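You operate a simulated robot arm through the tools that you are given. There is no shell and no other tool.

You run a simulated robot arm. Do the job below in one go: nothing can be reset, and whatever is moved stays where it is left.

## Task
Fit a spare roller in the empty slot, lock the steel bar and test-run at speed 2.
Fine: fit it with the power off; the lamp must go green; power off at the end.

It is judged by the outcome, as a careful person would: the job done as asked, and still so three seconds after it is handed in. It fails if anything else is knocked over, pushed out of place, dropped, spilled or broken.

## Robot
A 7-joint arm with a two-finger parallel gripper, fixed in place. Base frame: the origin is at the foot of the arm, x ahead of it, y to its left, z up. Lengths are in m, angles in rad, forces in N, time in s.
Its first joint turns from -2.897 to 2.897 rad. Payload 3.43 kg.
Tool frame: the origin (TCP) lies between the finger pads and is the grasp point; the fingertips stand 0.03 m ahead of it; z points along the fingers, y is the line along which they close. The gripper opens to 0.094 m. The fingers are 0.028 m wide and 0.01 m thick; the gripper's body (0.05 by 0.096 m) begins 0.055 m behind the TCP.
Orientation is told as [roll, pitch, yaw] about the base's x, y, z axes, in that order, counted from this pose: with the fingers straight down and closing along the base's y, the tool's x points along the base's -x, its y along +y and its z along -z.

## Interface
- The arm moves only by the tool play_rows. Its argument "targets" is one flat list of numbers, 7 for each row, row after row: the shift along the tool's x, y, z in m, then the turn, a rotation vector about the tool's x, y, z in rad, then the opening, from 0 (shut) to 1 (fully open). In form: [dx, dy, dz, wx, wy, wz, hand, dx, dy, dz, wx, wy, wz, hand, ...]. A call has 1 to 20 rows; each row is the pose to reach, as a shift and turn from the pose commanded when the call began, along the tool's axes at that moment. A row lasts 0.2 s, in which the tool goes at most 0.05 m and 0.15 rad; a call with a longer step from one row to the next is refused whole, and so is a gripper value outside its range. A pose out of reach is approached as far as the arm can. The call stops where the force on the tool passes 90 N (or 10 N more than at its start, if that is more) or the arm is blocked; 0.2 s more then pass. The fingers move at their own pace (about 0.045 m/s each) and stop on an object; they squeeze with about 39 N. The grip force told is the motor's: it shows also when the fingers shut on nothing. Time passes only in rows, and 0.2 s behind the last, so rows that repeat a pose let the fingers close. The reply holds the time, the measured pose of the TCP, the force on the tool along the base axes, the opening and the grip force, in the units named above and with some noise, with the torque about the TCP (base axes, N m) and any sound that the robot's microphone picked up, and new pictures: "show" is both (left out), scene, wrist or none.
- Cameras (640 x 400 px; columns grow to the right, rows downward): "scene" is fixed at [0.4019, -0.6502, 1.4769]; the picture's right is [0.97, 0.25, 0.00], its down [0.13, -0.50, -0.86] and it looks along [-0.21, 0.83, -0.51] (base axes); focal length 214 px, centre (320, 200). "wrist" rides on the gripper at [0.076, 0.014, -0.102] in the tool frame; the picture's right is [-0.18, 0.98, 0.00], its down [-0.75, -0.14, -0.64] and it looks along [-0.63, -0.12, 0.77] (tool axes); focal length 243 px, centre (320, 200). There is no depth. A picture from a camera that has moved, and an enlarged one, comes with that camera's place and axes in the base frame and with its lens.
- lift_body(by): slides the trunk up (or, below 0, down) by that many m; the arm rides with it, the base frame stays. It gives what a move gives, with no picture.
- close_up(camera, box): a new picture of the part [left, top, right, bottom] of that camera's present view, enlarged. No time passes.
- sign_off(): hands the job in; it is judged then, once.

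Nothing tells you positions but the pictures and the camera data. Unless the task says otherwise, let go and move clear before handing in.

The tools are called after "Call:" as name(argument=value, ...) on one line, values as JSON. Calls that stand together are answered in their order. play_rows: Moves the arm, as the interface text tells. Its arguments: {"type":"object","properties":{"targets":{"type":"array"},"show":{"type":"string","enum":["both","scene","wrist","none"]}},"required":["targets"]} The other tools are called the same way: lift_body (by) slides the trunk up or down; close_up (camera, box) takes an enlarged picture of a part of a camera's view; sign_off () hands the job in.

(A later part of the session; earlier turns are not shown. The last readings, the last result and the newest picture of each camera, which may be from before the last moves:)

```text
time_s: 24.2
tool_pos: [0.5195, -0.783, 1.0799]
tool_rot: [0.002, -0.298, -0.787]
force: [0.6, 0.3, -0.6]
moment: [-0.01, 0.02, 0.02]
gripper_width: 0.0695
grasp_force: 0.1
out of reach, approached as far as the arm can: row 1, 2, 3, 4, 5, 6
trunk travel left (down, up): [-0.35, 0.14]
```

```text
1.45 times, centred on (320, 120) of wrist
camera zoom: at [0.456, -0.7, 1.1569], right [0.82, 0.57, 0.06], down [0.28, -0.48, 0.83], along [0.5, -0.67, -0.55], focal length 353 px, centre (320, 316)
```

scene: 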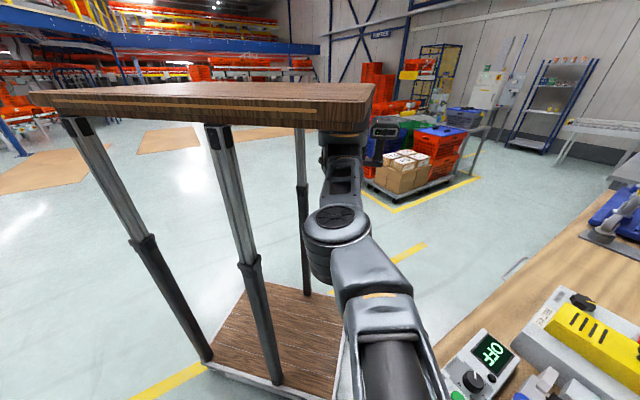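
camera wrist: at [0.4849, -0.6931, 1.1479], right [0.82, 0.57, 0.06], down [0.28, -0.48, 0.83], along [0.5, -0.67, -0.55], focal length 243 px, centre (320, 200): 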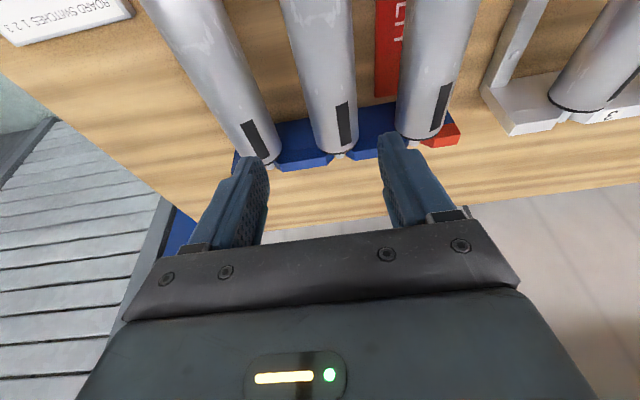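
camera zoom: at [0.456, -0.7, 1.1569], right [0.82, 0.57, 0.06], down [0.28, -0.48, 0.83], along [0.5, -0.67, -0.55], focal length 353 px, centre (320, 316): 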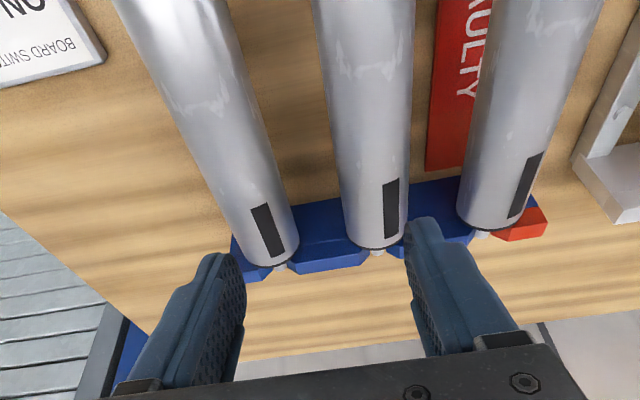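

The errors all point outward: the arm is stretched straight, a singular pose, and can't fold back. I'll command a steady inward and upward target and hold it to let the elbow bend.

Call:
play_rows(targets=[0.017, 0.0154, -0.0315, 0, 0, 0, 0.74, 0.0341, 0.0308, -0.0629, 0, 0, 0, 0.74, 0.0341, 0.0308, -0.0629, 0, 0, 0, 0.74, 0.0341, 0.0308, -0.0629, 0, 0, 0, 0.74, 0.0341, 0.0308, -0.0629, 0, 0, 0, 0.74, 0.0341, 0.0308, -0.0629, 0, 0, 0, 0.74, 0.0341, 0.0308, -0.0629, 0, 0, 0, 0.74, 0.0341, 0.0308, -0.0629, 0, 0, 0, 0.74, 0.0341, 0.0308, -0.0629, 0, 0, 0, 0.74, 0.0341, 0.0308, -0.0629, 0, 0, 0, 0.74], show="scene")

```text
time_s: 26.4
tool_pos: [0.5184, -0.7781, 1.1369]
tool_rot: [0.0, -0.297, -0.785]
force: [-0.7, 0.1, 0.0]
moment: [0.01, 0.01, 0.01]
gripper_width: 0.0696
grasp_force: 0.1
out of reach, approached as far as the arm can: row 1, 2, 3, 4, 5, 6, 7, 8, 9, 10
trunk travel left (down, up): [-0.35, 0.14]
```

scene: 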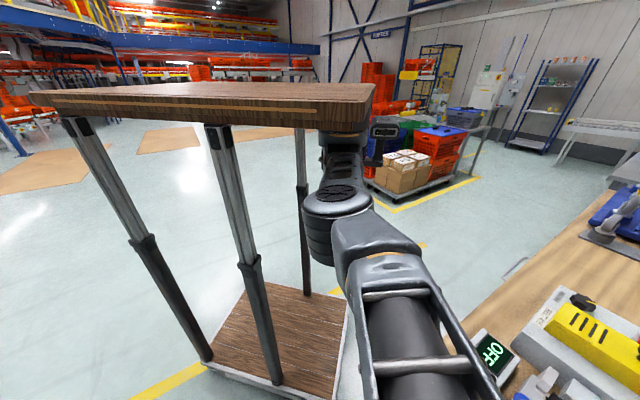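

Call:
play_rows(targets=[0.0291, 0.02, -0.02, 0, 0.05, 0, 0.74, 0.0582, 0.04, -0.04, 0, 0.1, 0, 0.74, 0.0873, 0.06, -0.06, 0, 0.15, 0, 0.74, 0.1164, 0.08, -0.08, 0, 0.2, 0, 0.74, 0.1455, 0.1, -0.1, 0, 0.25, 0, 0.74, 0.1746, 0.12, -0.12, 0, 0.3, 0, 0.74, 0.1746, 0.12, -0.12, 0, 0.3, 0, 0.74, 0.1746, 0.12, -0.12, 0, 0.3, 0, 0.74, 0.1746, 0.12, -0.12, 0, 0.3, 0, 0.74, 0.1746, 0.12, -0.12, 0, 0.3, 0, 0.74], show="scene")

```text
time_s: 28.6
tool_pos: [0.5482, -0.6896, 1.2417]
tool_rot: [0.002, 0.003, -0.786]
force: [-0.5, -0.2, -0.3]
moment: [0.0, 0.01, 0.0]
gripper_width: 0.0696
grasp_force: 0.1
out of reach, approached as far as the arm can: row 1, 2, 3, 4, 5, 6, 7, 8, 9, 10
trunk travel left (down, up): [-0.35, 0.14]
```

scene: 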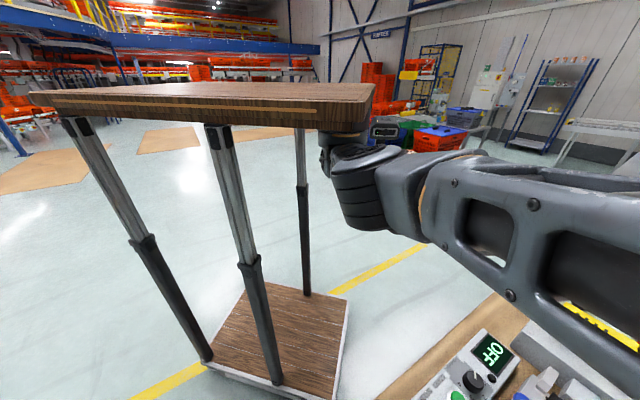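

Call:
close_up(camera="scene", box=[280, 80, 640, 305])

Call:
play_rows(targets=[0, 0, 0, 0, 0, 0, 0.74], show="wrist")

```text
1.78 times, centred on (460, 192) of scene
camera zoom: at [0.4019, -0.6502, 1.4769], right [0.97, 0.25, 0.0], down [0.13, -0.5, -0.86], along [-0.21, 0.83, -0.51], focal length 381 px, centre (71, 213)
```

zoom: 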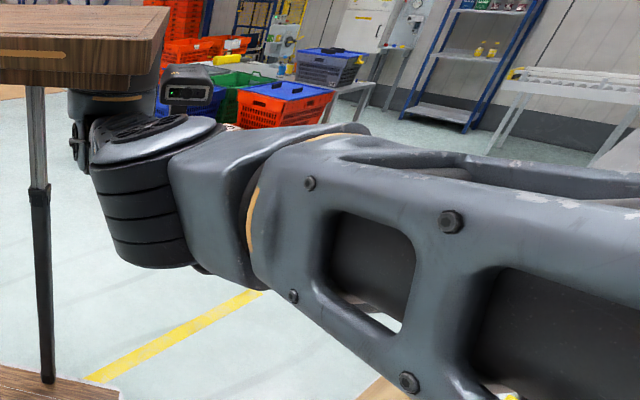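

```text
time_s: 29.0
tool_pos: [0.5493, -0.6887, 1.2408]
tool_rot: [0.001, 0.003, -0.785]
force: [0.2, 0.6, 0.2]
moment: [-0.01, 0.03, 0.01]
gripper_width: 0.0697
grasp_force: 0.0
trunk travel left (down, up): [-0.35, 0.14]
camera wrist: at [0.5042, -0.6251, 1.3457], right [0.82, 0.57, 0.0], down [0.43, -0.63, 0.64], along [0.36, -0.53, -0.77], focal length 243 px, centre (320, 200)
```

wrist: 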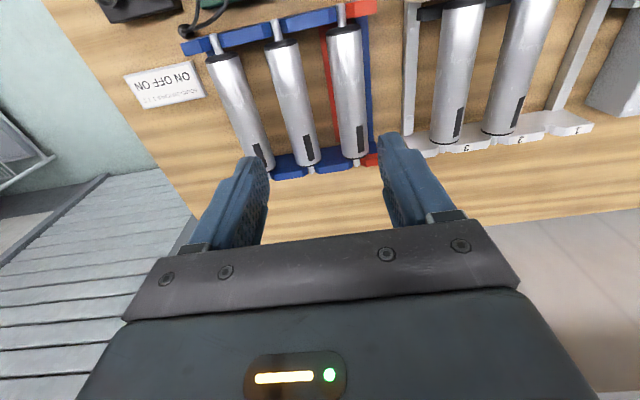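

Call:
play_rows(targets=[0.0345, 0.019, -0.012, 0, 0, 0, 0.74, 0.069, 0.038, -0.024, 0, 0, 0, 0.74, 0.1035, 0.057, -0.036, 0, 0, 0, 0.74, 0.138, 0.076, -0.048, 0, 0, 0, 0.74, 0.1725, 0.095, -0.06, 0, 0, 0, 0.74, 0.1725, 0.095, -0.06, 0, 0, 0, 0.74, 0.1725, 0.095, -0.06, 0, 0, 0, 0.74, 0.1725, 0.095, -0.06, 0, 0, 0, 0.74], show="scene")

```text
time_s: 30.8
tool_pos: [0.5821, -0.6366, 1.3391]
tool_rot: [0.003, 0.005, -0.781]
force: [-0.3, -0.2, 0.2]
moment: [0.0, 0.0, -0.02]
gripper_width: 0.0694
grasp_force: 0.1
out of reach, approached as far as the arm can: row 1, 2, 3, 4, 5, 6, 7, 8
trunk travel left (down, up): [-0.35, 0.14]
```

scene: 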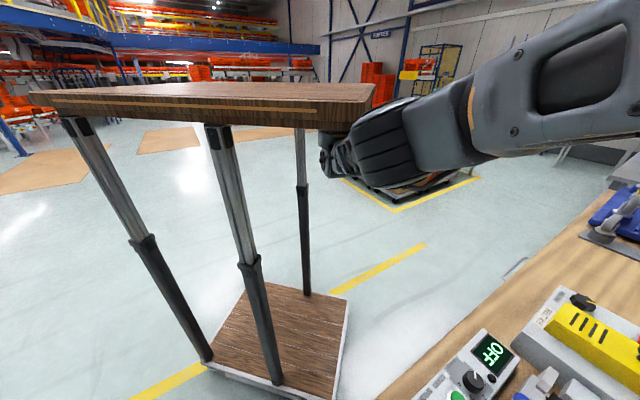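

The arm looks stuck on the wrong side of its straightened elbow. I'll extend again, sweep sideways with a wrist turn to tip the elbow back to its original side, then retract, staying high above everything.

Call:
play_rows(targets=[-0.0211, -0.0246, 0.02, 0, 0, 0, 0.74, -0.0422, -0.0492, 0.04, 0, 0, 0, 0.74, -0.0633, -0.0738, 0.06, 0, 0, 0, 0.74, -0.0844, -0.0984, 0.08, 0, 0, 0, 0.74, -0.1055, -0.123, 0.1, 0, 0, 0, 0.74, -0.1266, -0.1476, 0.12, 0, 0, 0, 0.74, -0.148, -0.1722, 0.139, 0, 0, 0, 0.74, -0.1129, -0.1957, 0.139, 0, 0, 0.145, 0.74, -0.0777, -0.2176, 0.139, 0, 0, 0.29, 0.74, -0.0423, -0.2377, 0.139, 0, 0, 0.435, 0.74, -0.0064, -0.2562, 0.139, 0, 0, 0.58, 0.74, 0.0296, -0.2729, 0.139, 0, 0, 0.725, 0.74, 0.0658, -0.2878, 0.139, 0, 0, 0.87, 0.74, 0.102, -0.3011, 0.139, 0, 0, 1.015, 0.74, 0.1383, -0.3127, 0.139, 0, 0, 1.16, 0.74, 0.171, -0.3022, 0.139, 0, 0, 1.16, 0.74, 0.1913, -0.2803, 0.139, 0, 0, 1.16, 0.74, 0.2118, -0.2584, 0.139, 0, 0, 1.16, 0.74, 0.2323, -0.2364, 0.139, 0, 0, 1.16, 0.74], show="both")

```text
time_s: 34.8
tool_pos: [0.249, -0.639, 1.2018]
tool_rot: [-0.002, 0.002, -1.944]
force: [0.8, -0.8, -0.2]
moment: [0.02, -0.03, -0.02]
gripper_width: 0.0697
grasp_force: 0.1
out of reach, approached as far as the arm can: row 1, 2, 3, 4, 5, 6, 7, 8, 9, 10, 11, 12, 13, 14, 15, 16
trunk travel left (down, up): [-0.35, 0.14]
camera wrist: at [0.2893, -0.5742, 1.3068], right [0.85, -0.53, 0.0], down [-0.41, -0.65, 0.64], along [-0.34, -0.54, -0.77], focal length 243 px, centre (320, 200)
```

scene: 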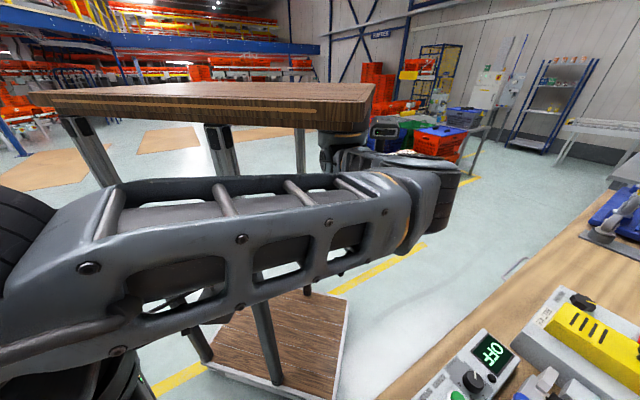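
wrist: 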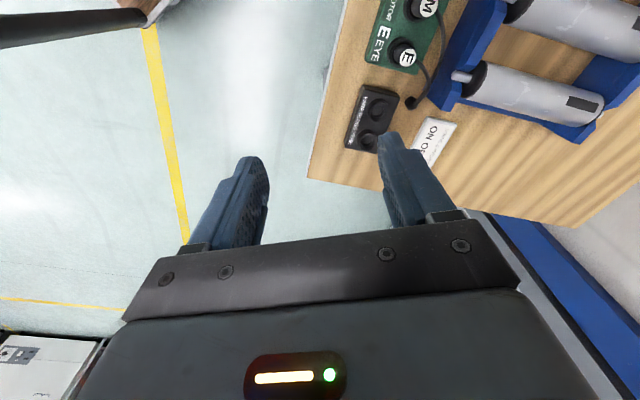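

That worked: the elbow is back on its original side and commands match again. I now know the arm needs a tilt to reach the spares comfortably. I'll go back toward the rack with the normal hand heading.

Call:
play_rows(targets=[0.0102, 0.023, 0.00625, 0, 0, -0.145, 0.74, 0.0204, 0.046, 0.0125, 0, 0, -0.29, 0.74, 0.0306, 0.069, 0.01875, 0, 0, -0.435, 0.74, 0.0408, 0.092, 0.025, 0, 0, -0.58, 0.74, 0.051, 0.115, 0.03125, 0, 0, -0.725, 0.74, 0.0612, 0.138, 0.0375, 0, 0, -0.87, 0.74, 0.0714, 0.161, 0.04375, 0, 0, -1.015, 0.74, 0.0817, 0.1839, 0.05, 0, 0, -1.1586, 0.74, 0.0817, 0.1839, 0.05, 0, 0, -1.1586, 0.74], show="both")

```text
time_s: 36.8
tool_pos: [0.4503, -0.631, 1.1537]
tool_rot: [0.0, 0.002, -0.784]
force: [-0.1, -0.3, -0.2]
moment: [-0.02, 0.02, 0.05]
gripper_width: 0.0697
grasp_force: 0.0
trunk travel left (down, up): [-0.35, 0.14]
camera wrist: at [0.406, -0.5678, 1.2571], right [0.82, 0.57, 0.0], down [0.43, -0.63, 0.64], along [0.36, -0.53, -0.77], focal length 243 px, centre (320, 200)
```

scene: 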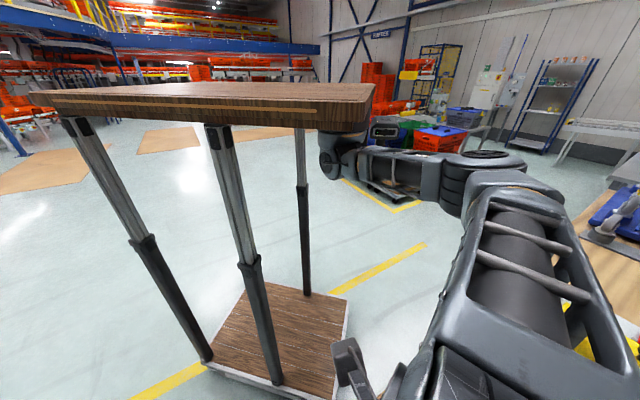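
wrist: 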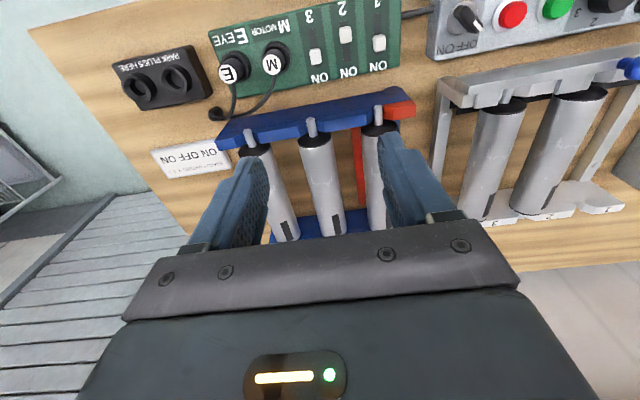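

Call:
play_rows(targets=[-0.02, -0.004, 0.02, 0, -0.12, 0, 0.74, -0.05, -0.008, 0.045, 0, -0.24, 0, 0.74, -0.085, -0.012, 0.07, 0, -0.36, 0, 0.74, -0.12, -0.016, 0.095, 0, -0.36, 0, 0.74, -0.145, -0.019, 0.115, 0, -0.36, 0, 0.74, -0.16, -0.021, 0.124, 0, -0.36, 0, 0.74, -0.16, -0.021, 0.124, 0, -0.36, 0, 0.74], show="both")

Call:
close_up(camera="wrist", box=[160, 0, 480, 240])

```text
time_s: 38.4
tool_pos: [0.5494, -0.7593, 1.0283]
tool_rot: [0.002, -0.357, -0.787]
force: [-0.2, -0.2, 0.4]
moment: [-0.03, 0.01, 0.01]
gripper_width: 0.0694
grasp_force: 0.1
trunk travel left (down, up): [-0.35, 0.14]
camera wrist: at [0.4826, -0.6742, 1.0987], right [0.82, 0.57, 0.07], down [0.24, -0.44, 0.87], along [0.52, -0.69, -0.5], focal length 243 px, centre (320, 200)
```

scene: 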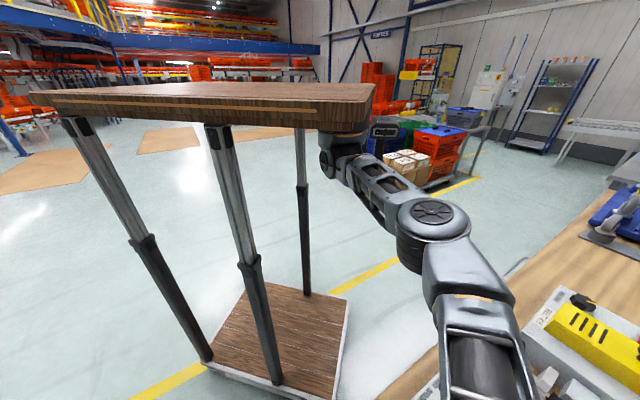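
wrist: 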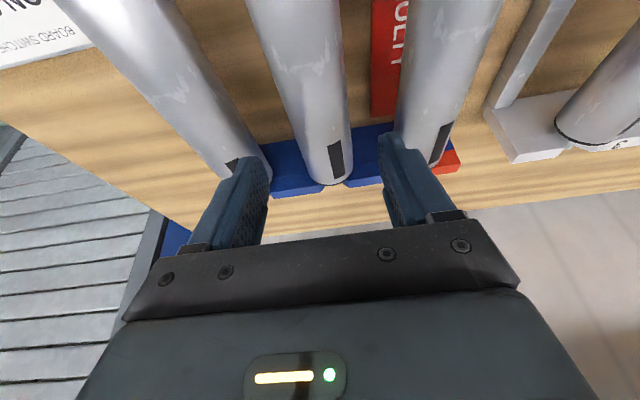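

```text
1.67 times, centred on (320, 120) of wrist
camera zoom: at [0.4826, -0.6742, 1.0987], right [0.82, 0.57, 0.07], down [0.24, -0.44, 0.87], along [0.52, -0.69, -0.5], focal length 404 px, centre (320, 333)
```

zoom: 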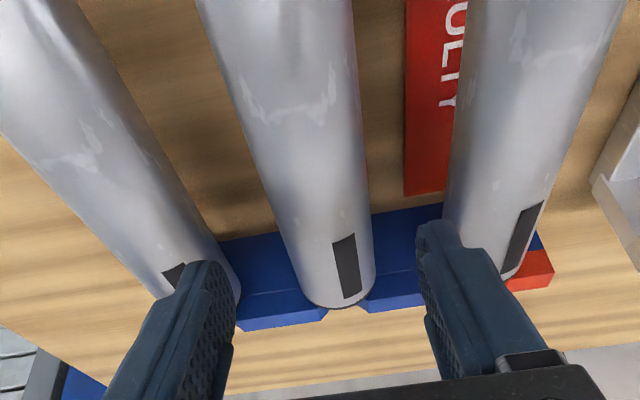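

I'm hovering over the middle spare with the elbow bent the right way, and the fingers straddle the roller almost exactly. Descending now.

Call:
play_rows(targets=[0.008, -0.001, 0.0215, 0, 0, 0, 0.74, 0.016, -0.001, 0.043, 0, 0, 0, 0.74, 0.024, -0.001, 0.0645, 0, 0, 0, 0.74, 0.0321, -0.001, 0.0862, 0, 0, 0, 0.74, 0.0321, -0.001, 0.0862, 0, 0, 0, 0.74], show="wrist")

Call:
close_up(camera="wrist", box=[160, 0, 480, 240])

```text
time_s: 39.6
tool_pos: [0.5473, -0.7601, 0.9367]
tool_rot: [0.001, -0.358, -0.787]
force: [0.1, -0.2, 0.1]
moment: [0.0, 0.03, 0.01]
gripper_width: 0.0695
grasp_force: 0.1
trunk travel left (down, up): [-0.35, 0.14]
camera wrist: at [0.4817, -0.6741, 1.0072], right [0.82, 0.57, 0.07], down [0.24, -0.44, 0.87], along [0.52, -0.69, -0.5], focal length 243 px, centre (320, 200)
```

wrist: 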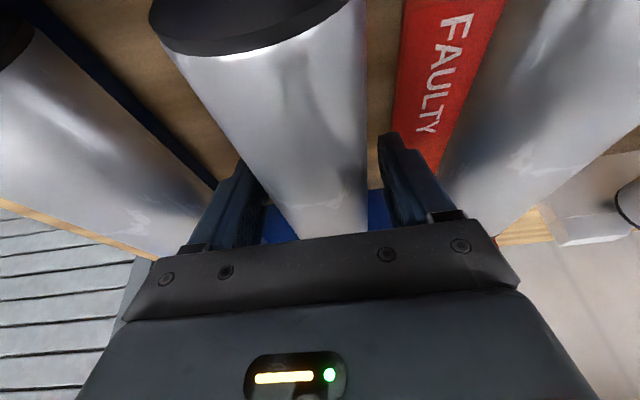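

```text
1.67 times, centred on (320, 120) of wrist
camera zoom: at [0.4817, -0.6741, 1.0072], right [0.82, 0.57, 0.07], down [0.24, -0.44, 0.87], along [0.52, -0.69, -0.5], focal length 404 px, centre (320, 333)
```

zoom: 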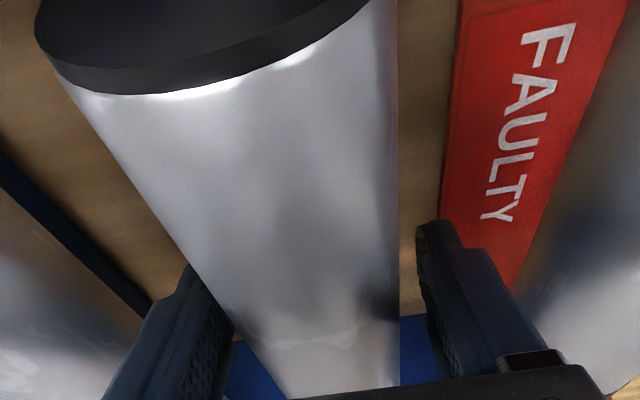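

The fingers are centred on the roller. Closing the grip.

Call:
play_rows(targets=[0, 0, 0, 0, 0, 0, 0.4, 0, 0, 0, 0, 0, 0, 0.3, 0, 0, 0, 0, 0, 0, 0.3, 0, 0, 0, 0, 0, 0, 0.3], show="wrist")

```text
time_s: 40.6
tool_pos: [0.5484, -0.7615, 0.9361]
tool_rot: [0.001, -0.359, -0.789]
force: [0.7, 0.3, -0.5]
moment: [-0.01, -0.02, 0.02]
gripper_width: 0.0538
grasp_force: 39.1
trunk travel left (down, up): [-0.35, 0.14]
camera wrist: at [0.4817, -0.6741, 1.0072], right [0.82, 0.57, 0.07], down [0.24, -0.44, 0.87], along [0.52, -0.69, -0.5], focal length 243 px, centre (320, 200)
```

wrist: 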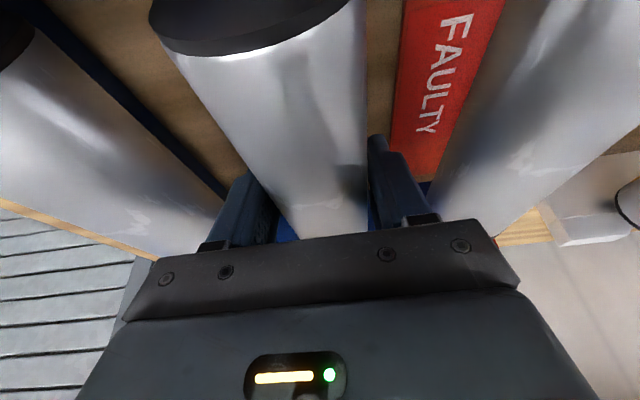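

The roller is held at 54 mm with full grip. I'll lift it slowly and straight up out of the rack.

Call:
play_rows(targets=[-0.0018, 0, -0.0047, 0, 0, 0, 0.3, -0.0035, 0, -0.0094, 0, 0, 0, 0.3, -0.007, 0, -0.0187, 0, 0, 0, 0.3, -0.0123, 0, -0.0328, 0, 0, 0, 0.3, -0.0175, 0, -0.0468, 0, 0, 0, 0.3, -0.0245, 0, -0.0656, 0, 0, 0, 0.3, -0.0315, 0, -0.0843, 0, 0, 0, 0.3, -0.0315, 0, -0.0843, 0, 0, 0, 0.3], show="both")

```text
time_s: 42.4
tool_pos: [0.5483, -0.7604, 1.0267]
tool_rot: [0.0, -0.357, -0.786]
force: [0.1, -0.6, -4.3]
moment: [0.05, 0.02, -0.03]
gripper_width: 0.0536
grasp_force: 38.7
trunk travel left (down, up): [-0.35, 0.14]
camera wrist: at [0.4815, -0.6738, 1.0977], right [0.82, 0.57, 0.07], down [0.24, -0.44, 0.87], along [0.52, -0.69, -0.5], focal length 243 px, centre (320, 200)
```

scene: 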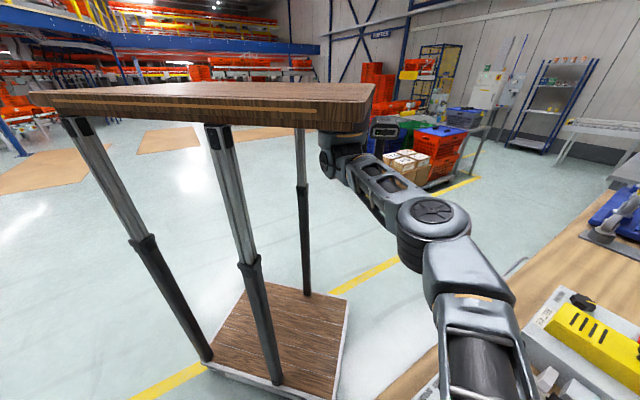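
wrist: 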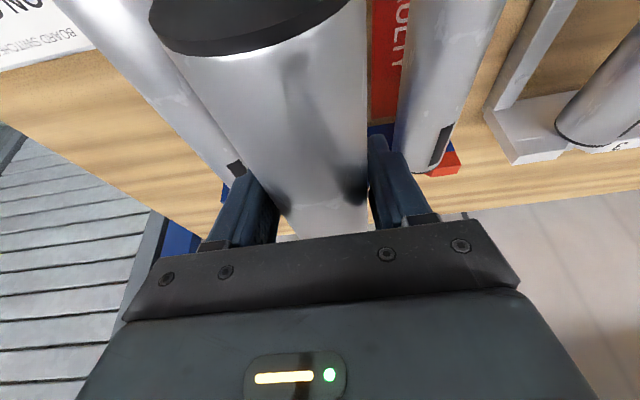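

The roller is out and hanging level at about 0.44 kg. I'm carrying it across to above the empty slot 1 in the frame, keeping well clear of everything.

Call:
play_rows(targets=[-0.0035, 0, -0.0094, 0, 0, 0, 0.3, -0.007, 0.02, -0.0187, 0, 0, 0, 0.3, -0.007, 0.06, -0.0187, 0, 0, 0, 0.3, -0.007, 0.1, -0.0187, 0, 0, 0, 0.3, -0.007, 0.14, -0.0187, 0, 0, 0, 0.3, -0.007, 0.18, -0.0187, 0, 0, 0, 0.3, -0.007, 0.22, -0.0187, 0, 0, 0, 0.3, -0.007, 0.26, -0.0187, 0, 0, 0, 0.3, -0.007, 0.3, -0.0187, 0, 0, 0, 0.3, -0.007, 0.34, -0.0187, 0, 0, 0, 0.3, -0.007, 0.38, -0.0187, 0, 0, 0, 0.3, -0.007, 0.41, -0.0187, 0, 0, 0, 0.3, -0.007, 0.425, -0.0187, 0, 0, 0, 0.3, -0.007, 0.431, -0.0187, 0, 0, 0, 0.3, -0.007, 0.431, -0.0187, 0, 0, 0, 0.3], show="both")

Call:
close_up(camera="wrist", box=[80, 0, 480, 240])

Call:
close_up(camera="scene", box=[440, 280, 640, 400])

```text
time_s: 45.6
tool_pos: [0.8531, -0.4552, 1.0473]
tool_rot: [-0.001, -0.359, -0.786]
force: [-1.0, -0.2, -4.5]
moment: [0.03, 0.03, 0.0]
gripper_width: 0.0538
grasp_force: 38.0
trunk travel left (down, up): [-0.35, 0.14]
camera wrist: at [0.7862, -0.3699, 1.1173], right [0.82, 0.57, 0.07], down [0.24, -0.44, 0.87], along [0.52, -0.69, -0.5], focal length 243 px, centre (320, 200)
```

scene: 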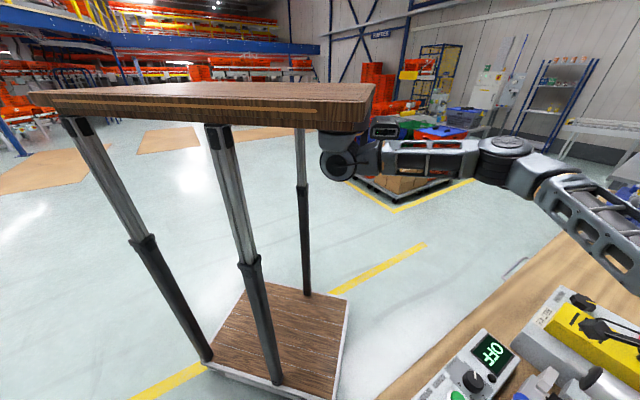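
wrist: 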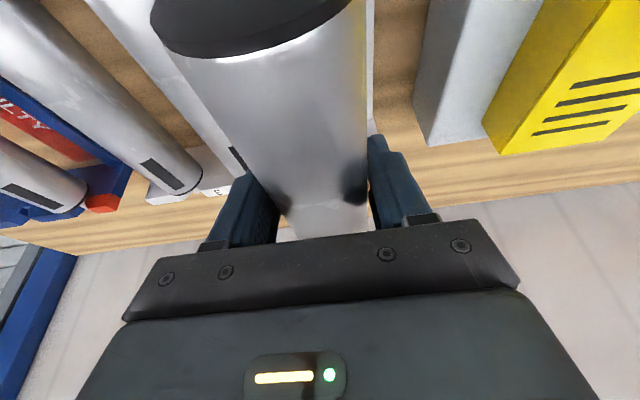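

```text
1.60 times, centred on (280, 120) of wrist
camera zoom: at [0.7862, -0.3699, 1.1173], right [0.82, 0.57, 0.07], down [0.24, -0.44, 0.87], along [0.52, -0.69, -0.5], focal length 388 px, centre (384, 328)
```

zoom: 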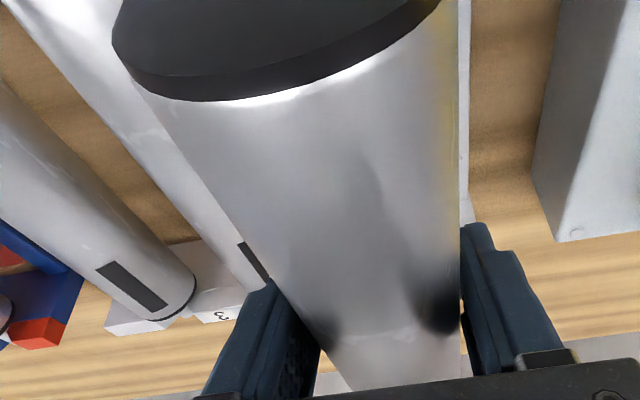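

```text
3.20 times, centred on (540, 340) of scene
camera zoom: at [0.4019, -0.6502, 1.4769], right [0.97, 0.25, 0.0], down [0.13, -0.5, -0.86], along [-0.21, 0.83, -0.51], focal length 686 px, centre (-384, -248)
```

zoom: 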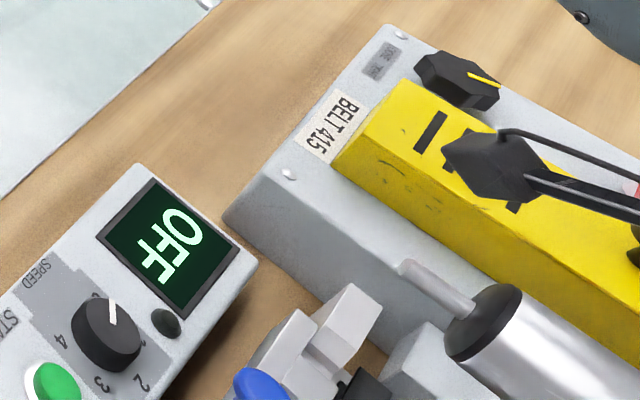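

Call:
play_rows(targets=[0.0084, -0.0012, 0.0225, 0, 0, 0, 0.3, 0.0168, -0.0012, 0.045, 0, 0, 0, 0.3, 0.0252, -0.0012, 0.0674, 0, 0, 0, 0.3, 0.0252, -0.0012, 0.0674, 0, 0, 0, 0.3], show="both")

Call:
close_up(camera="wrist", box=[80, 0, 480, 240])

Call:
close_up(camera="scene", box=[500, 320, 640, 400])

```text
time_s: 46.6
tool_pos: [0.8519, -0.4565, 0.9738]
tool_rot: [0.003, -0.358, -0.788]
force: [0.4, 0.3, -4.5]
moment: [0.02, 0.02, 0.02]
gripper_width: 0.0537
grasp_force: 39.0
trunk travel left (down, up): [-0.35, 0.14]
camera wrist: at [0.7855, -0.3706, 1.0447], right [0.82, 0.57, 0.07], down [0.24, -0.44, 0.87], along [0.52, -0.69, -0.5], focal length 243 px, centre (320, 200)
```

scene: 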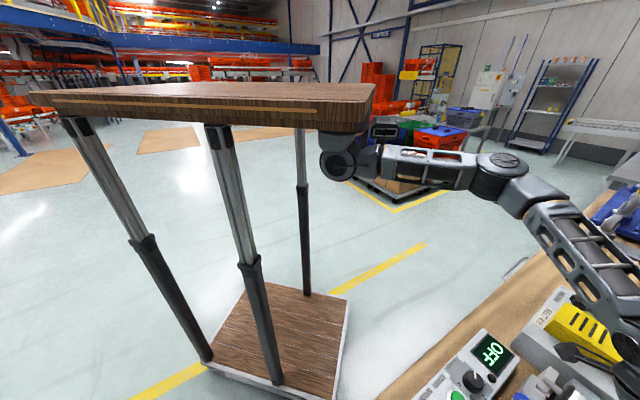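
wrist: 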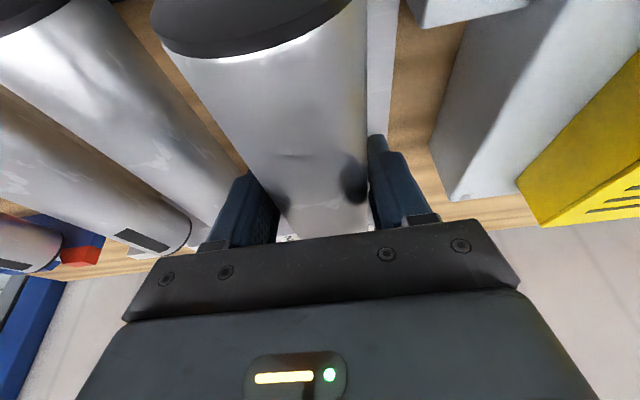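

```text
1.60 times, centred on (280, 120) of wrist
camera zoom: at [0.7855, -0.3706, 1.0447], right [0.82, 0.57, 0.07], down [0.24, -0.44, 0.87], along [0.52, -0.69, -0.5], focal length 388 px, centre (384, 328)
```

zoom: 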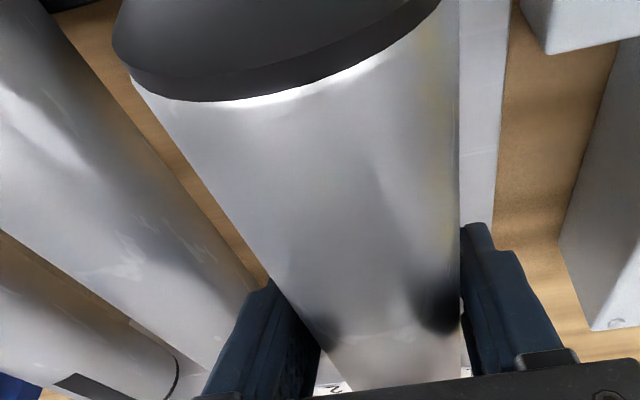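

```text
4.57 times, centred on (570, 360) of scene
camera zoom: at [0.4019, -0.6502, 1.4769], right [0.97, 0.25, 0.0], down [0.13, -0.5, -0.86], along [-0.21, 0.83, -0.51], focal length 980 px, centre (-823, -531)
```

zoom: 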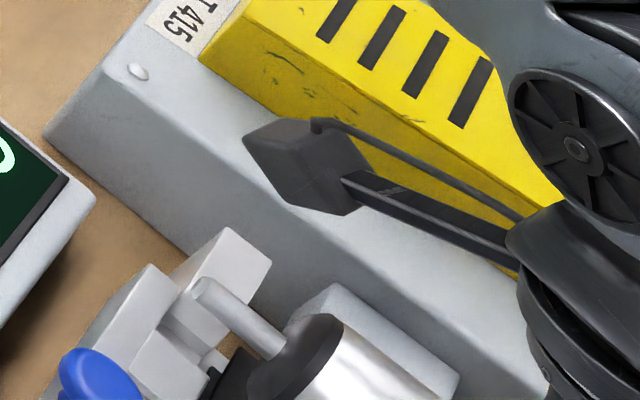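

Call:
play_rows(targets=[0.0028, 0, 0.0075, 0, 0, 0, 0.3, 0.0056, 0, 0.015, 0, 0, 0, 0.3, 0.0084, 0, 0.0225, 0, 0, 0, 0.3, 0.0105, 0, 0.0281, 0, 0, 0, 0.3, 0.0119, 0, 0.0318, 0, 0, 0, 0.3, 0.0119, 0, 0.0318, 0, 0, 0, 0.3], show="both")

Call:
close_up(camera="scene", box=[500, 320, 640, 400])

```text
time_s: 48.0
tool_pos: [0.8509, -0.457, 0.9409]
tool_rot: [0.002, -0.359, -0.787]
force: [-0.4, 0.4, -3.9]
moment: [0.04, 0.02, 0.04]
gripper_width: 0.0537
grasp_force: 39.3
trunk travel left (down, up): [-0.35, 0.14]
camera wrist: at [0.7857, -0.3706, 1.0116], right [0.82, 0.57, 0.07], down [0.24, -0.44, 0.87], along [0.52, -0.69, -0.5], focal length 243 px, centre (320, 200)
```

scene: 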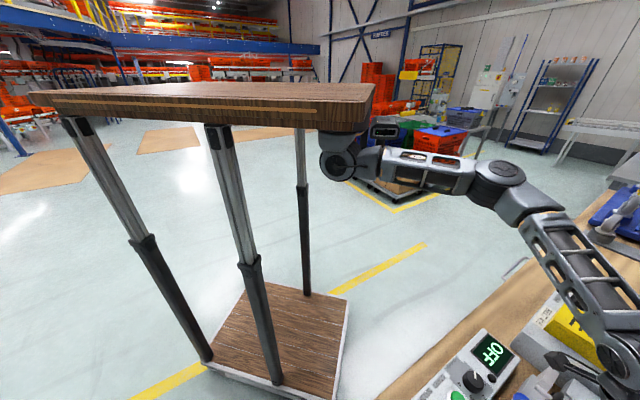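
wrist: 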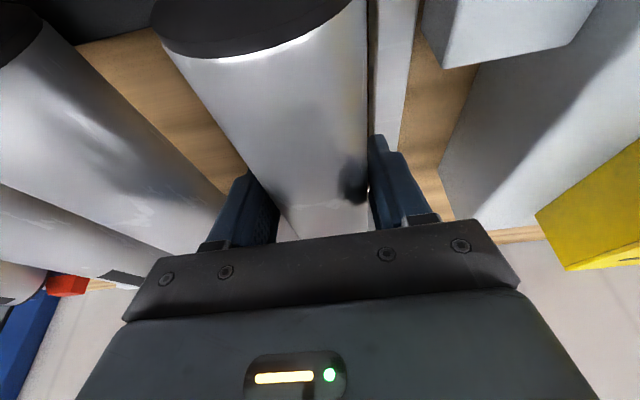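

```text
4.57 times, centred on (570, 360) of scene
camera zoom: at [0.4019, -0.6502, 1.4769], right [0.97, 0.25, 0.0], down [0.13, -0.5, -0.86], along [-0.21, 0.83, -0.51], focal length 980 px, centre (-823, -531)
```

zoom: 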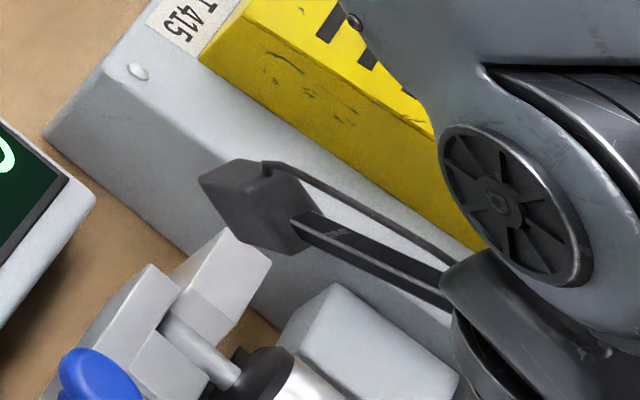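

Call:
play_rows(targets=[0.0007, 0, 0.0019, 0, 0, 0, 0.3, 0.0014, 0, 0.0037, 0, 0, 0, 0.3, 0.0018, 0, 0.0047, 0, 0, 0, 0.3, 0.0018, 0, 0.0047, 0, 0, 0, 0.3], show="none")

Call:
close_up(camera="scene", box=[500, 320, 640, 400])

```text
time_s: 49.0
tool_pos: [0.8517, -0.4569, 0.9367]
tool_rot: [0.002, -0.359, -0.787]
force: [0.0, 1.4, 1.4]
moment: [-0.05, -0.07, -0.06]
gripper_width: 0.0538
grasp_force: 38.9
trunk travel left (down, up): [-0.35, 0.14]
```

```text
4.57 times, centred on (570, 360) of scene
camera zoom: at [0.4019, -0.6502, 1.4769], right [0.97, 0.25, 0.0], down [0.13, -0.5, -0.86], along [-0.21, 0.83, -0.51], focal length 980 px, centre (-823, -531)
```

zoom: 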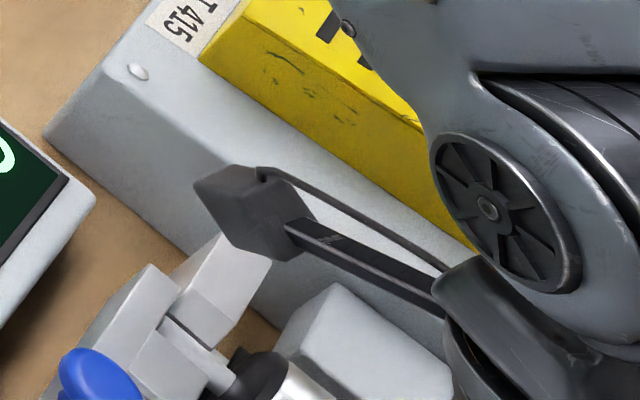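

Call:
play_rows(targets=[0.0004, 0, 0.0009, 0, 0, 0, 0.3, 0.0007, 0, 0.0019, 0, 0, 0, 0.3, 0.0007, 0, 0.0019, 0, 0, 0, 0.3], show="none")

```text
time_s: 49.8
tool_pos: [0.8521, -0.458, 0.9367]
tool_rot: [0.002, -0.362, -0.786]
force: [1.0, 2.3, 24.3]
moment: [0.62, 0.62, 0.05]
gripper_width: 0.0538
grasp_force: 39.1
trunk travel left (down, up): [-0.35, 0.14]
```

The roller is seated: the push-back rose with no further travel. I'll ease off and release it.

Call:
play_rows(targets=[-0.0006, 0, -0.0016, 0, 0, 0, 0.3, -0.0006, 0, -0.0016, 0, 0, 0, 0.6, -0.0006, 0, -0.0016, 0, 0, 0, 0.7, -0.0006, 0, -0.0016, 0, 0, 0, 0.74, -0.0006, 0, -0.0016, 0, 0, 0, 0.74], show="wrist")

```text
time_s: 51.0
tool_pos: [0.8526, -0.4558, 0.9358]
tool_rot: [0.001, -0.358, -0.786]
force: [0.0, 0.0, 0.6]
moment: [0.0, 0.0, -0.01]
gripper_width: 0.0696
grasp_force: 0.0
trunk travel left (down, up): [-0.35, 0.14]
camera wrist: at [0.7852, -0.3705, 1.0063], right [0.82, 0.57, 0.07], down [0.24, -0.44, 0.87], along [0.52, -0.69, -0.5], focal length 243 px, centre (320, 200)
```

wrist: 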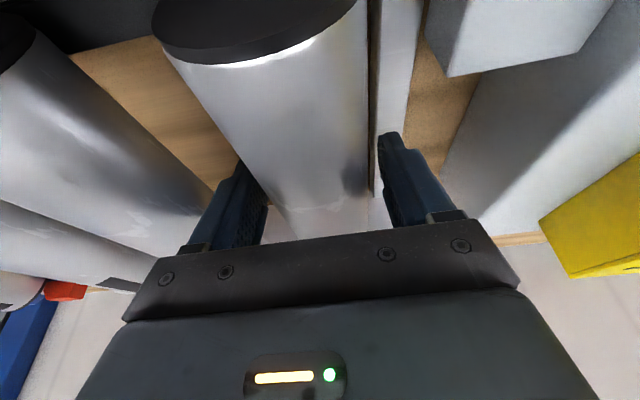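

Released cleanly. Rising straight up and checking how the roller sits.

Call:
play_rows(targets=[-0.0035, 0, -0.0094, 0, 0, 0, 0.74, -0.0105, 0, -0.0281, 0, 0, 0, 0.74, -0.021, 0, -0.0562, 0, 0, 0, 0.74, -0.0315, 0, -0.0843, 0, 0, 0, 0.74, -0.042, 0, -0.1124, 0, 0, 0, 0.74, -0.042, 0, -0.1124, 0, 0, 0, 0.74], show="both")

Call:
close_up(camera="scene", box=[500, 320, 640, 400])

Call:
close_up(camera="wrist", box=[80, 0, 480, 240])

```text
time_s: 52.4
tool_pos: [0.8513, -0.4571, 1.0569]
tool_rot: [0.0, -0.357, -0.786]
force: [-0.5, -0.3, 0.2]
moment: [0.03, -0.01, -0.01]
gripper_width: 0.0697
grasp_force: 0.1
trunk travel left (down, up): [-0.35, 0.14]
camera wrist: at [0.7849, -0.3705, 1.1276], right [0.82, 0.57, 0.07], down [0.24, -0.44, 0.87], along [0.52, -0.69, -0.5], focal length 243 px, centre (320, 200)
```

scene: 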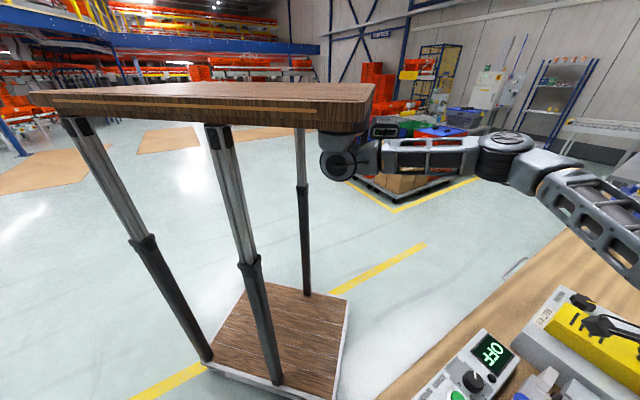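
wrist: 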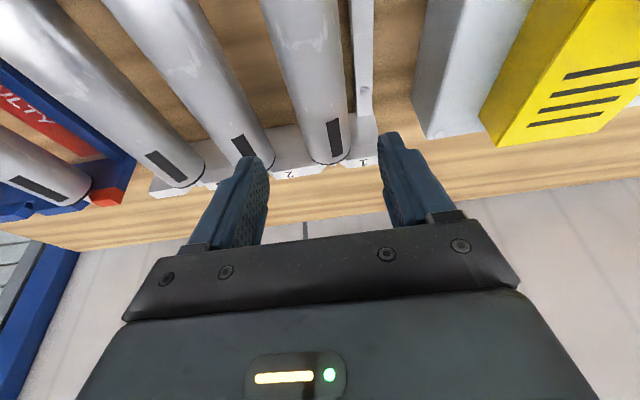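

```text
4.57 times, centred on (570, 360) of scene
camera zoom: at [0.4019, -0.6502, 1.4769], right [0.97, 0.25, 0.0], down [0.13, -0.5, -0.86], along [-0.21, 0.83, -0.51], focal length 980 px, centre (-823, -531)
```

zoom: 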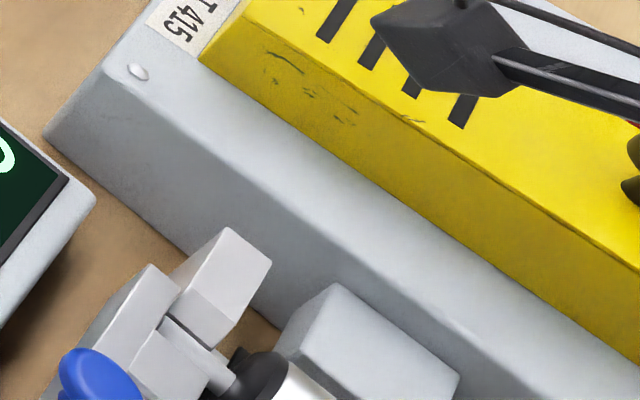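

```text
1.60 times, centred on (280, 120) of wrist
camera zoom: at [0.7849, -0.3705, 1.1276], right [0.82, 0.57, 0.07], down [0.24, -0.44, 0.87], along [0.52, -0.69, -0.5], focal length 388 px, centre (384, 328)
```

zoom: 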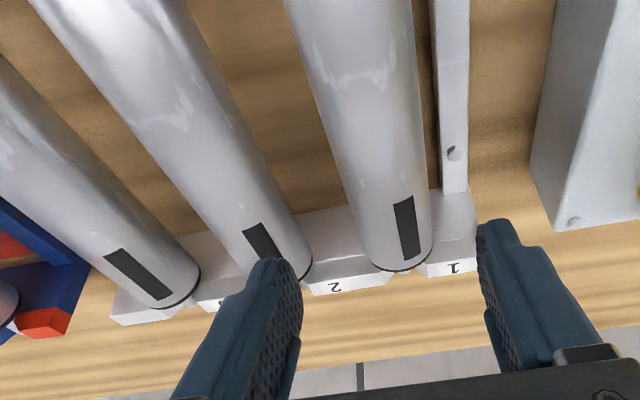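

Roller 1 sits in line with the other two. Next is the bar: I'll straighten the hand and look at the blue knob up close.

Call:
play_rows(targets=[0.0262, -0.0128, -0.0134, 0, 0.0595, 0, 0.74, 0.0523, -0.0255, -0.0267, 0, 0.119, 0, 0.74, 0.0785, -0.0383, -0.04, 0, 0.1785, 0, 0.74, 0.1046, -0.051, -0.0533, 0, 0.238, 0, 0.74, 0.1308, -0.0638, -0.0667, 0, 0.2975, 0, 0.74, 0.1569, -0.0765, -0.08, 0, 0.357, 0, 0.74, 0.1569, -0.0765, -0.08, 0, 0.357, 0, 0.74], show="both")

Call:
close_up(camera="wrist", box=[180, 40, 480, 240])

Call:
close_up(camera="scene", box=[480, 310, 640, 400])

```text
time_s: 54.0
tool_pos: [0.6741, -0.3882, 1.0761]
tool_rot: [0.001, -0.001, -0.783]
force: [0.0, 1.3, 0.2]
moment: [-0.03, 0.02, -0.01]
gripper_width: 0.0698
grasp_force: 0.0
trunk travel left (down, up): [-0.35, 0.14]
camera wrist: at [0.6292, -0.3231, 1.1799], right [0.83, 0.56, 0.0], down [0.43, -0.63, 0.64], along [0.36, -0.53, -0.77], focal length 243 px, centre (320, 200)
```

scene: 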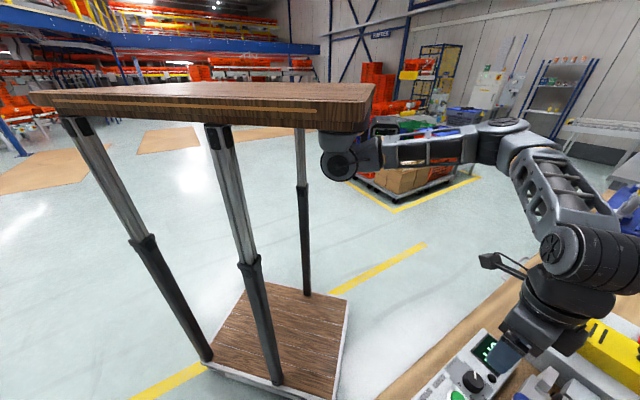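
wrist: 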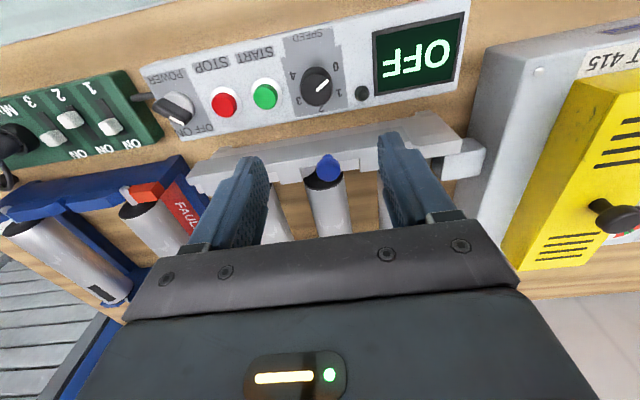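

```text
2.00 times, centred on (330, 140) of wrist
camera zoom: at [0.6292, -0.3231, 1.1799], right [0.83, 0.56, 0.0], down [0.43, -0.63, 0.64], along [0.36, -0.53, -0.77], focal length 485 px, centre (300, 320)
```

zoom: 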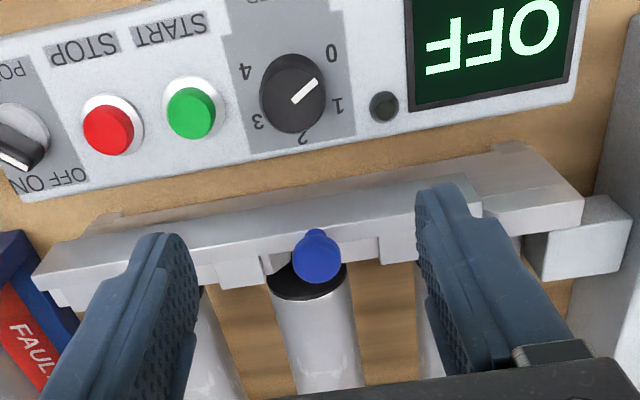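

```text
4.00 times, centred on (560, 355) of scene
camera zoom: at [0.4019, -0.6502, 1.4769], right [0.97, 0.25, 0.0], down [0.13, -0.5, -0.86], along [-0.21, 0.83, -0.51], focal length 858 px, centre (-640, -420)
```

zoom: 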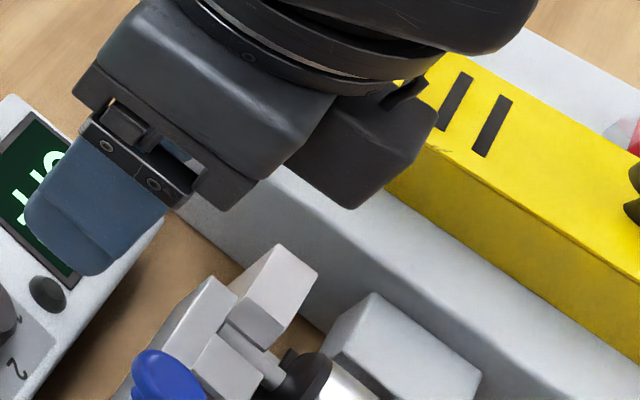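

The knob is a small blue mushroom on the bar at about D 0.20, with its top at z≈0.977. I'll lower onto it with the fingertips staying just above the bar, then grip it.

Call:
play_rows(targets=[-0.026, -0.0007, 0.02, 0, 0, 0, 0.74, -0.0515, -0.0014, 0.04, 0, 0, 0, 0.74, -0.0515, -0.0014, 0.065, 0, 0, 0, 0.6, -0.0515, -0.0014, 0.085, 0, 0, 0, 0.6, -0.0515, -0.0014, 0.085, 0, 0, 0, 0.6], show="both")

Call:
close_up(camera="scene", box=[480, 310, 640, 400])

Call:
close_up(camera="wrist", box=[180, 40, 480, 240])

```text
time_s: 55.2
tool_pos: [0.7089, -0.4237, 0.991]
tool_rot: [0.0, 0.0, -0.788]
force: [-0.1, -0.2, 0.8]
moment: [0.0, 0.05, 0.01]
gripper_width: 0.0563
grasp_force: 0.0
trunk travel left (down, up): [-0.35, 0.14]
camera wrist: at [0.6648, -0.3598, 1.0943], right [0.83, 0.56, 0.0], down [0.43, -0.63, 0.64], along [0.36, -0.53, -0.77], focal length 243 px, centre (320, 200)
```

scene: 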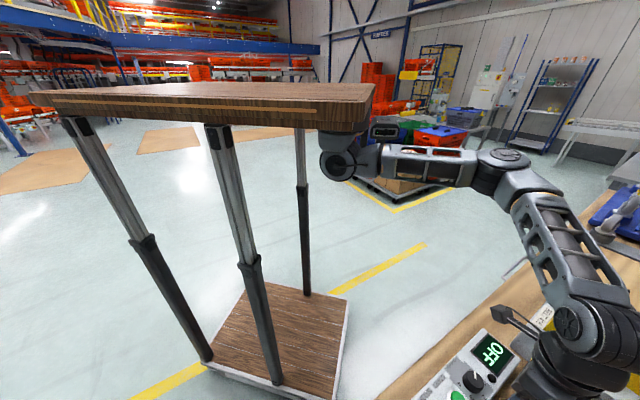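
wrist: 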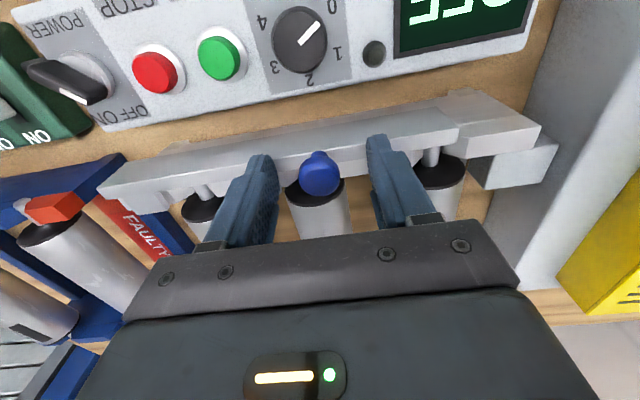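

```text
4.00 times, centred on (560, 355) of scene
camera zoom: at [0.4019, -0.6502, 1.4769], right [0.97, 0.25, 0.0], down [0.13, -0.5, -0.86], along [-0.21, 0.83, -0.51], focal length 858 px, centre (-640, -420)
```

zoom: 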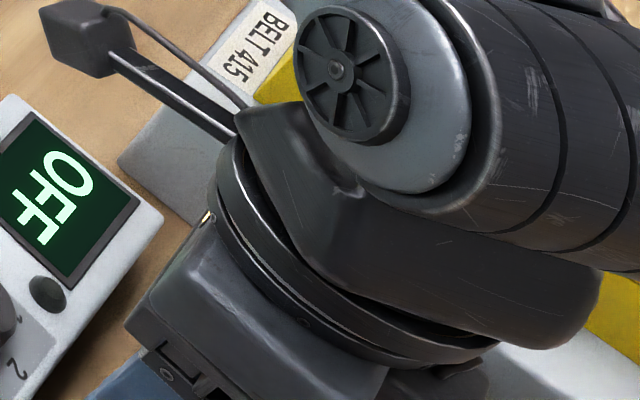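

```text
2.00 times, centred on (330, 140) of wrist
camera zoom: at [0.6648, -0.3598, 1.0943], right [0.83, 0.56, 0.0], down [0.43, -0.63, 0.64], along [0.36, -0.53, -0.77], focal length 485 px, centre (300, 320)
```

zoom: 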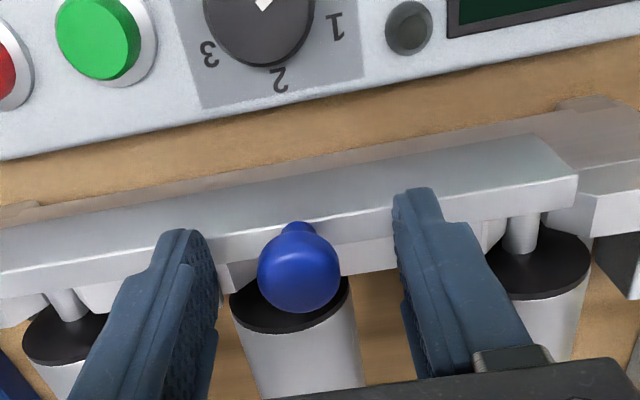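

The knob is centred between the fingers. Closing on it.

Call:
play_rows(targets=[0, 0, 0, 0, 0, 0, 0.4, 0, 0, 0, 0, 0, 0, 0.2, 0, 0, 0, 0, 0, 0, 0.15, 0, 0, 0, 0, 0, 0, 0.1, 0, 0, 0, 0, 0, 0, 0.1], show="wrist")

```text
time_s: 56.4
tool_pos: [0.7093, -0.4236, 0.9915]
tool_rot: [-0.001, -0.001, -0.787]
force: [-2.0, -2.6, -2.4]
moment: [-0.09, -0.05, -0.03]
gripper_width: 0.0232
grasp_force: 45.4
trunk travel left (down, up): [-0.35, 0.14]
camera wrist: at [0.6647, -0.3598, 1.0945], right [0.83, 0.56, 0.0], down [0.43, -0.63, 0.64], along [0.36, -0.53, -0.77], focal length 243 px, centre (320, 200)
```

wrist: 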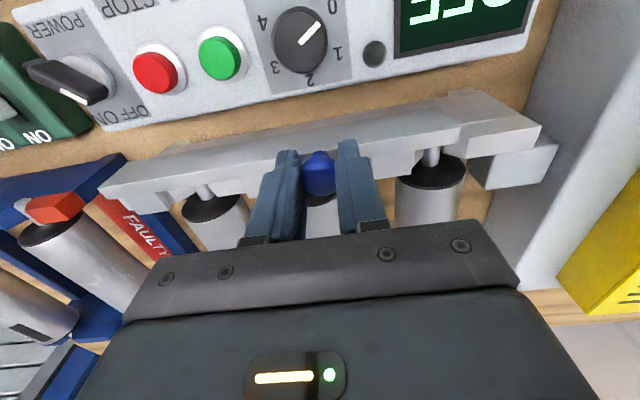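

Gripped. Now sliding the bar a little toward the lock side while watching the force.

Call:
play_rows(targets=[0, 0.003, 0, 0, 0, 0, 0.1, 0, 0.006, 0, 0, 0, 0, 0.1, 0, 0.009, 0, 0, 0, 0, 0.1, 0, 0.012, 0, 0, 0, 0, 0.1], show="wrist")

```text
time_s: 57.4
tool_pos: [0.7176, -0.4157, 0.9899]
tool_rot: [0.001, 0.001, -0.784]
force: [-2.3, 0.6, -3.1]
moment: [-0.21, -0.15, 0.01]
gripper_width: 0.0231
grasp_force: 45.4
trunk travel left (down, up): [-0.35, 0.14]
camera wrist: at [0.6732, -0.3513, 1.0945], right [0.83, 0.56, 0.0], down [0.43, -0.63, 0.64], along [0.36, -0.53, -0.77], focal length 243 px, centre (320, 200)
```

wrist: 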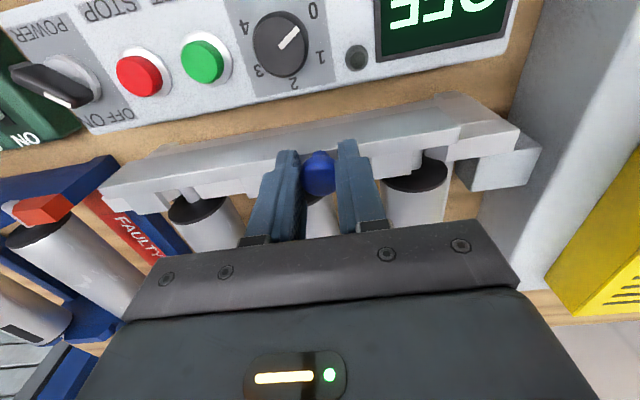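

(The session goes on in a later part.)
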